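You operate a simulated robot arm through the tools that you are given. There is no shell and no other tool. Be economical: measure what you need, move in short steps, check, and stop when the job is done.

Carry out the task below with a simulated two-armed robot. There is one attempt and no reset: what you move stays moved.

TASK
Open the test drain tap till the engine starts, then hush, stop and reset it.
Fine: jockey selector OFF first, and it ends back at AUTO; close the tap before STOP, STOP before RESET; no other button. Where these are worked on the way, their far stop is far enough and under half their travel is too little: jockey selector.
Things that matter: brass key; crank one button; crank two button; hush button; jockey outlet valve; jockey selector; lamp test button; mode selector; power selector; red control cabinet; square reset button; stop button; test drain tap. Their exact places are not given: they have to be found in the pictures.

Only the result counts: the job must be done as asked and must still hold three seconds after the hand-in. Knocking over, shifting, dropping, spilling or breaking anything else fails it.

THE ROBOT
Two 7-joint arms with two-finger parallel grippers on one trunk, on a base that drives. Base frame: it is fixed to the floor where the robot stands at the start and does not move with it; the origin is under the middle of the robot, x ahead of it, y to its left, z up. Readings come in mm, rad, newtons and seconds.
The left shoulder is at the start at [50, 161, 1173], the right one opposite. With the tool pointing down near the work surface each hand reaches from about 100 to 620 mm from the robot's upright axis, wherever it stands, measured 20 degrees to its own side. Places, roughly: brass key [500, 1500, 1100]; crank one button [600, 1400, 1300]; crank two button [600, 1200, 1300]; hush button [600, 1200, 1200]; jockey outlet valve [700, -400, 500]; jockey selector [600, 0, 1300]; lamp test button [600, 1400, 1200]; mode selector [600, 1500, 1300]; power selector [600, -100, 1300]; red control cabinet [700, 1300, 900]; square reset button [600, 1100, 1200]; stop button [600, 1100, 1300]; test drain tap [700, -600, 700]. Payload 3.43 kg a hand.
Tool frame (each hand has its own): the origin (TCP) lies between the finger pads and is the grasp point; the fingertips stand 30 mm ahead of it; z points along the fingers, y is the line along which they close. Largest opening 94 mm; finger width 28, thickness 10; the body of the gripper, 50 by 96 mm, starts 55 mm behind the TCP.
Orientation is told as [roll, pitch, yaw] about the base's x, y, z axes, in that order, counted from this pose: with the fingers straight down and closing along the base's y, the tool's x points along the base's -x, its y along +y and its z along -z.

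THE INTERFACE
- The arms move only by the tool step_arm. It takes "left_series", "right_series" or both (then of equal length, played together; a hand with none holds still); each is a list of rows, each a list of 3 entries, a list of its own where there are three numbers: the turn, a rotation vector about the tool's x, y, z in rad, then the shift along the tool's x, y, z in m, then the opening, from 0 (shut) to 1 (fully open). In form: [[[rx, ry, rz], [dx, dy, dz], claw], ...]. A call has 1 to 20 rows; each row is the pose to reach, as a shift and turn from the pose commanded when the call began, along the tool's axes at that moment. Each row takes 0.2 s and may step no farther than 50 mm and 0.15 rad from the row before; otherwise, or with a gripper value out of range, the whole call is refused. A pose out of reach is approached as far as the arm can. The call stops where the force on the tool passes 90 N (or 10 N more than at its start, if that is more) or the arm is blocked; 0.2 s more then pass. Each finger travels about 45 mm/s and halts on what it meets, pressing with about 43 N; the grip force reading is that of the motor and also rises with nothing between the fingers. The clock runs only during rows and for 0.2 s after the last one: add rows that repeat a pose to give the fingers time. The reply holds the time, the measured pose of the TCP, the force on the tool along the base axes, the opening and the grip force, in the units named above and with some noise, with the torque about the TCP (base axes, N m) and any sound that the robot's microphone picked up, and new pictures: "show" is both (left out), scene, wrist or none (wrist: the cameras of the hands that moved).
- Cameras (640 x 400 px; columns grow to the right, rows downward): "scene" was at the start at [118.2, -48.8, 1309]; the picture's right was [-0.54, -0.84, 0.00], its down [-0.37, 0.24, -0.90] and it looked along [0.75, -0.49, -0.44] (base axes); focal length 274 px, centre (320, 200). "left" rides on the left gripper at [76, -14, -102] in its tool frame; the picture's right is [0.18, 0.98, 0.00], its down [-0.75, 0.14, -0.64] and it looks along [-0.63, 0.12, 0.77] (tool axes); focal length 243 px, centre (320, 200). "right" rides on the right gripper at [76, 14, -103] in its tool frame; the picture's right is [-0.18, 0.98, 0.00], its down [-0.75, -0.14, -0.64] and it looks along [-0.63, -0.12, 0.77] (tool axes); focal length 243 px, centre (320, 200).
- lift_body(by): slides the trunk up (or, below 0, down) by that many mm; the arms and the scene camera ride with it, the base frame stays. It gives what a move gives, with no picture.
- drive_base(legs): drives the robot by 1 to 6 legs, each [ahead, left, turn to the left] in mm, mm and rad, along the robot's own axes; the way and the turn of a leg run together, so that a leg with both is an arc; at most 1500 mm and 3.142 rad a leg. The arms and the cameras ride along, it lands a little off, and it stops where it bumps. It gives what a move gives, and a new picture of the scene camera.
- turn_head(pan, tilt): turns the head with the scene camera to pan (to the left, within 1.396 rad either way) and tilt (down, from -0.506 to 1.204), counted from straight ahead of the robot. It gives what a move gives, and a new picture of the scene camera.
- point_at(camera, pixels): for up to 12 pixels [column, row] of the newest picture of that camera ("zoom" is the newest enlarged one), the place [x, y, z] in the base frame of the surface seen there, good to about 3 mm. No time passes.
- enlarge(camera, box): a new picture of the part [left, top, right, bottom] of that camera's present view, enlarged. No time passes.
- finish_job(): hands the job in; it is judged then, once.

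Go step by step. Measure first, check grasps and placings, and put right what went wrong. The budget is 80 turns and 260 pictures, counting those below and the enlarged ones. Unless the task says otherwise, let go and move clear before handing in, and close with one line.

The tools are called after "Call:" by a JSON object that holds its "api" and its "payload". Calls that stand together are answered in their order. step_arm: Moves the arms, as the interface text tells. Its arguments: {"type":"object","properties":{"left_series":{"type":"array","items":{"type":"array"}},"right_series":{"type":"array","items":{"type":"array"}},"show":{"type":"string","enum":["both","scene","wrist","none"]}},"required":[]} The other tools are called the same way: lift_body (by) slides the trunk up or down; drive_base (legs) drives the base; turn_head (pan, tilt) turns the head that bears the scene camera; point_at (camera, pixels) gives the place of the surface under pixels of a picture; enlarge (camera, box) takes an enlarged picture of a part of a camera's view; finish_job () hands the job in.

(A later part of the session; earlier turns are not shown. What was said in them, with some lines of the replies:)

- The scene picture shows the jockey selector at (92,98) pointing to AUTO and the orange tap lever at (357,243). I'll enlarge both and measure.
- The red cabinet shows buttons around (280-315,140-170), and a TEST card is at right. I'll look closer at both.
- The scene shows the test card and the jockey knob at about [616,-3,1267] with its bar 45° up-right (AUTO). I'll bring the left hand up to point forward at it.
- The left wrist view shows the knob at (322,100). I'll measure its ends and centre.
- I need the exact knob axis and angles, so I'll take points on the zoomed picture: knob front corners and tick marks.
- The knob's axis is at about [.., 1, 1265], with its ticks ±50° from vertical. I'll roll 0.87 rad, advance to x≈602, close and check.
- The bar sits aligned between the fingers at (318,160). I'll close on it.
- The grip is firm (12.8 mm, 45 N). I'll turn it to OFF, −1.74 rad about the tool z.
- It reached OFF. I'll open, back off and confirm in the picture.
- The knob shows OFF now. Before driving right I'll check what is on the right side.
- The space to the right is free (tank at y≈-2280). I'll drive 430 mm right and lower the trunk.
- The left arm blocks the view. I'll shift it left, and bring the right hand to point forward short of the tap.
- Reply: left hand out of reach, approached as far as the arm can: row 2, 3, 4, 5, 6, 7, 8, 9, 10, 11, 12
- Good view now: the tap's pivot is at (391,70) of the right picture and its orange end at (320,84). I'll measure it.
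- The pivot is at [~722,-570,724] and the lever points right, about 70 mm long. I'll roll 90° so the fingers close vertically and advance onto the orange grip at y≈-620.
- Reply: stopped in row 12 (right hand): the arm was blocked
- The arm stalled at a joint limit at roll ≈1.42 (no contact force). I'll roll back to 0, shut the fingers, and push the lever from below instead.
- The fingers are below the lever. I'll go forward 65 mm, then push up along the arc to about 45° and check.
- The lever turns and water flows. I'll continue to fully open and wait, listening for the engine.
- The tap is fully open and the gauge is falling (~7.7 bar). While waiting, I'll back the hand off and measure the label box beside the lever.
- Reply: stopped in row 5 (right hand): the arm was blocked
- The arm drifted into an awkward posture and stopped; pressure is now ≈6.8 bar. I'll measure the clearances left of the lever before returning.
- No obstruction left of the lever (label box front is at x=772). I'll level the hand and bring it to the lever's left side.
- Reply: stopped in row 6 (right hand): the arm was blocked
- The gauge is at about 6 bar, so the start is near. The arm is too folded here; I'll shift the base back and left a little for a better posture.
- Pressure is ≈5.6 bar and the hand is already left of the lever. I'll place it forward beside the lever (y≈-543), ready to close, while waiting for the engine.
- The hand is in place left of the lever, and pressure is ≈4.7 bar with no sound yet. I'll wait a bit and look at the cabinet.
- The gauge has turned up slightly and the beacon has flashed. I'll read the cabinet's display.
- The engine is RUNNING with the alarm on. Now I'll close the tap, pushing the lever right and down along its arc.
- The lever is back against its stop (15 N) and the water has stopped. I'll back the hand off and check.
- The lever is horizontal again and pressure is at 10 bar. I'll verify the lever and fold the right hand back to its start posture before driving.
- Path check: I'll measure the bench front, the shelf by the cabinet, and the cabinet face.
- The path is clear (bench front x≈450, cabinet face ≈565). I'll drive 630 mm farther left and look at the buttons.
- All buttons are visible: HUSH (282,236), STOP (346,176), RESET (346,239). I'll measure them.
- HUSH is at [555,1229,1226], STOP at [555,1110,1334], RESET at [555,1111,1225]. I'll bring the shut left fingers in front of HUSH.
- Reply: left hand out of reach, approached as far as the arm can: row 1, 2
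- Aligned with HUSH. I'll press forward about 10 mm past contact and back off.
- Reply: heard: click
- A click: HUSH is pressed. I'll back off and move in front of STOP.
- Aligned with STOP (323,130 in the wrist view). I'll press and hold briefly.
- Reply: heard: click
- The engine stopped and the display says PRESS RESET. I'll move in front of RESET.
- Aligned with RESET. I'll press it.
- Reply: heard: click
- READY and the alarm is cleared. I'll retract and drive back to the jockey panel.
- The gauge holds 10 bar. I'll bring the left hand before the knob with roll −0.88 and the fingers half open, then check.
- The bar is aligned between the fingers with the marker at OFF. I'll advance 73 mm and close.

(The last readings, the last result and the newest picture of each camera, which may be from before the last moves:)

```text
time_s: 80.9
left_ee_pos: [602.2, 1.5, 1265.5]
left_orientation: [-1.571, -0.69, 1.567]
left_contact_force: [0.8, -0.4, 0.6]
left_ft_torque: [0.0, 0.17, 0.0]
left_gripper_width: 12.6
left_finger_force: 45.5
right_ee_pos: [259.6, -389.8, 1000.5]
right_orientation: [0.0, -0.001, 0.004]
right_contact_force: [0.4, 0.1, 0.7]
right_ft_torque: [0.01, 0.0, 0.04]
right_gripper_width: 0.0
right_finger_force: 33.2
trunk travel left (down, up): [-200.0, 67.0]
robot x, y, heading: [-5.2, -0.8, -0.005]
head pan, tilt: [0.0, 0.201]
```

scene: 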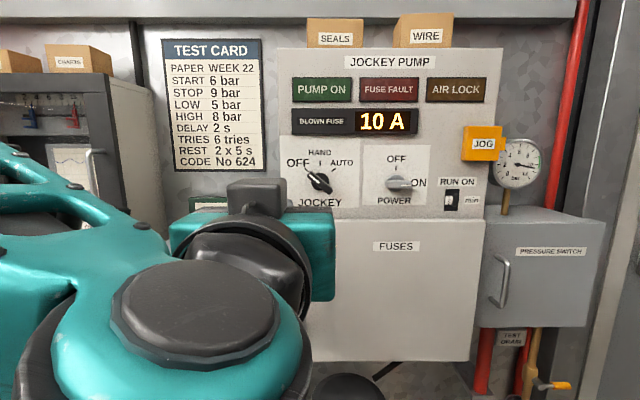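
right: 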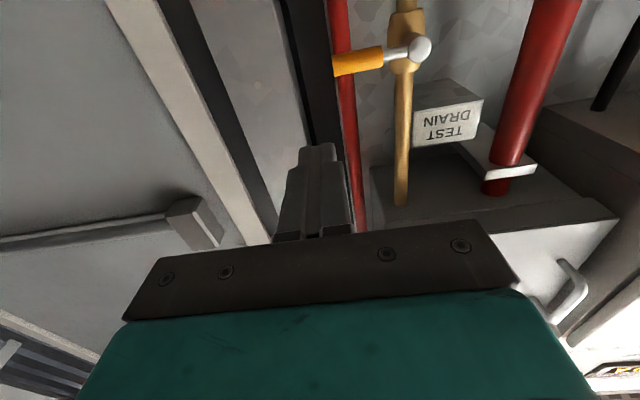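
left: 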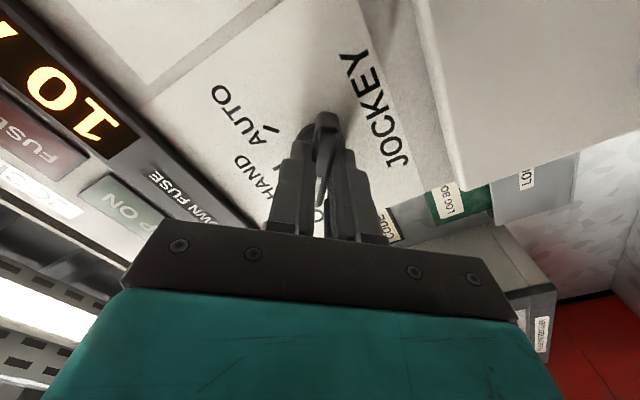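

The grip is good. I'll turn back to AUTO (+1.76 rad), release and back off.

Call:
{"api": "step_arm", "payload": {"left_series": [[[0, 0, 0.145], [0, 0, 0], 0], [[0, 0, 0.29], [0, 0, 0], 0], [[0, 0, 0.435], [0, 0, 0], 0], [[0, 0, 0.58], [0, 0, 0], 0], [[0, 0, 0.725], [0, 0, 0], 0], [[0, 0, 0.87], [0, 0, 0], 0], [[0, 0, 1.015], [0, 0, 0], 0], [[0, 0, 1.16], [0, 0, 0], 0], [[0, 0, 1.305], [0, 0, 0], 0], [[0, 0, 1.45], [0, 0, 0], 0], [[0, 0, 1.595], [0, 0, 0], 0], [[0, 0, 1.7], [0, 0, 0], 0], [[0, 0, 1.77], [0, 0, 0], 0], [[0, 0, 1.77], [0, 0, 0], 0.3], [[0, 0, 1.77], [0, 0, 0], 0.5], [[0, 0, 1.77], [0, 0, 0], 0.5], [[0, 0, 1.77], [0, 0, -0.04], 0.5], [[0, 0, 1.77], [0, 0, -0.08], 0.5]], "show": "wrist"}}

Call:
{"api": "enlarge", "payload": {"camera": "left", "box": [240, 60, 400, 160]}}

```text
time_s: 84.7
left_ee_pos: [521.1, -0.7, 1266.5]
left_orientation: [1.572, -0.681, -1.576]
left_contact_force: [0.2, -0.2, -1.4]
left_ft_torque: [0.04, 0.01, 0.01]
left_gripper_width: 46.8
left_finger_force: 0.0
right_ee_pos: [258.7, -390.9, 1000.7]
right_orientation: [-0.001, 0.0, 0.006]
right_contact_force: [-0.2, -0.3, 0.1]
right_ft_torque: [0.01, -0.03, 0.01]
right_gripper_width: 0.3
right_finger_force: 32.8
trunk travel left (down, up): [-200.0, 67.0]
robot x, y, heading: [-6.7, -2.9, -0.002]
head pan, tilt: [0.0, 0.201]
```

left: 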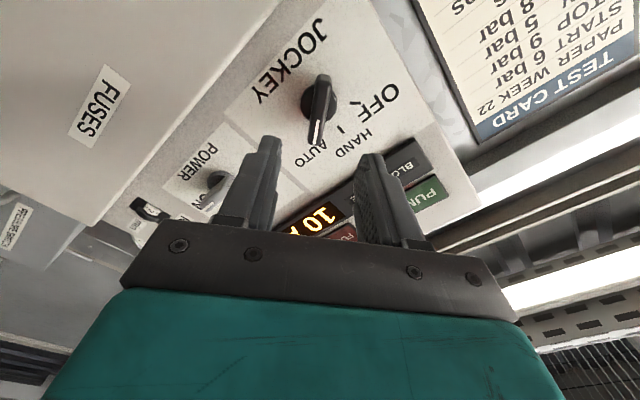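

```text
4.00 times, centred on (320, 110) of left
```

zoom: 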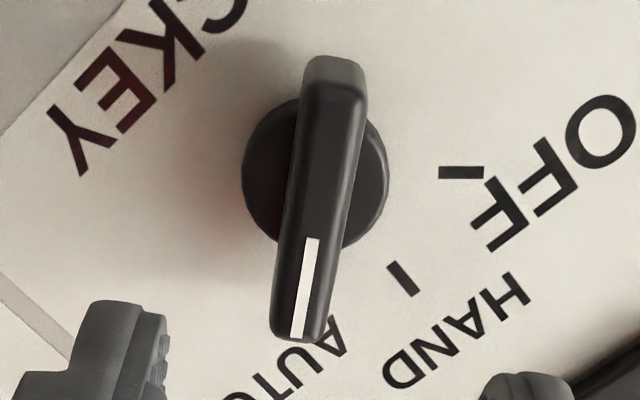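

The marker is at AUTO. I'll back off and check the jockey lamps, the cabinet and the tap once more.

Call:
{"api": "step_arm", "payload": {"left_series": [[[0, 0, 0], [0, 0, -0.04], 0.5], [[0, 0, 0], [0, 0, -0.08], 0.5], [[0, 0, 0], [0, 0, -0.12], 0.5], [[0, 0, 0], [0, 0, -0.14], 0.5]], "show": "scene"}}

Call:
{"api": "turn_head", "payload": {"pan": 1.1, "tilt": 0.1}}

Call:
{"api": "enlarge", "payload": {"camera": "scene", "box": [255, 40, 345, 150]}}

```text
time_s: 85.7
left_ee_pos: [381.3, 0.4, 1265.8]
left_orientation: [1.569, -0.681, -1.573]
left_contact_force: [-0.5, 0.4, 0.9]
left_ft_torque: [-0.01, 0.0, 0.0]
left_gripper_width: 46.9
left_finger_force: 0.1
right_ee_pos: [259.8, -390.2, 1000.5]
right_orientation: [-0.001, -0.002, 0.006]
right_contact_force: [-0.3, -0.5, 0.2]
right_ft_torque: [-0.01, 0.04, 0.0]
right_gripper_width: 0.2
right_finger_force: 32.8
trunk travel left (down, up): [-200.0, 67.0]
robot x, y, heading: [-3.1, -0.7, -0.005]
head pan, tilt: [0.0, 0.201]
```

scene: 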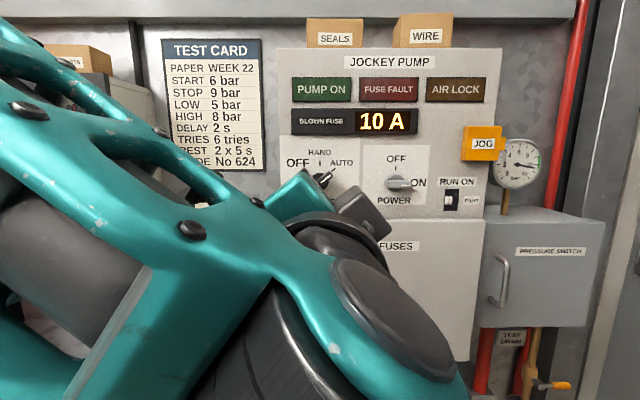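

```text
time_s: 87.0
left_ee_pos: [382.2, 0.3, 1265.9]
left_orientation: [1.571, -0.681, -1.571]
left_contact_force: [-0.1, 0.1, 0.1]
left_ft_torque: [0.03, 0.03, 0.0]
left_gripper_width: 47.1
left_finger_force: 0.0
right_ee_pos: [259.8, -390.7, 1000.1]
right_orientation: [0.0, -0.001, 0.006]
right_contact_force: [-0.2, -0.2, 0.5]
right_ft_torque: [-0.03, 0.0, 0.01]
right_gripper_width: 0.0
right_finger_force: 33.2
trunk travel left (down, up): [-200.0, 67.0]
robot x, y, heading: [-4.3, -0.2, -0.006]
head pan, tilt: [1.1, 0.099]
```

scene: 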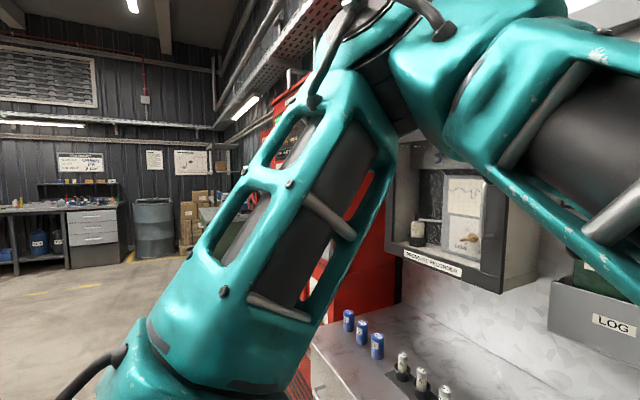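

```text
3.64 times, centred on (300, 95) of scene
```

zoom: 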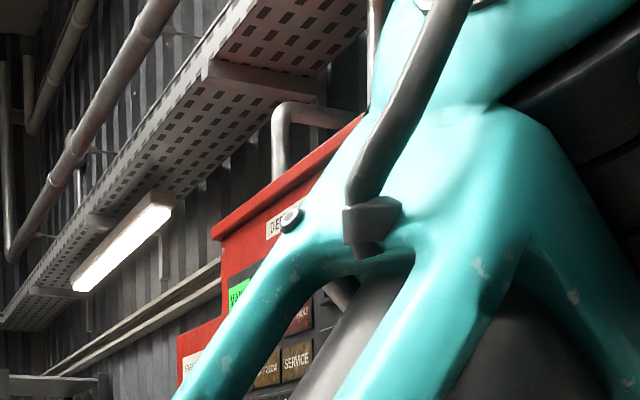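

The knob is at AUTO, the tap lever is horizontal, and no fault lamps are lit on the jockey panel. The cabinet read READY when last seen, and the hands are clear, so I'm handing in.

Call:
{"api": "finish_job", "payload": {}}

```text
The job is handed in.
```

I set the jockey selector to OFF, opened the tap until the engine ran and closed it, then pressed HUSH, STOP and RESET in that order and put the selector back to AUTO. The cabinet read READY after RESET; the arm blocked my view of it just before hand-in.
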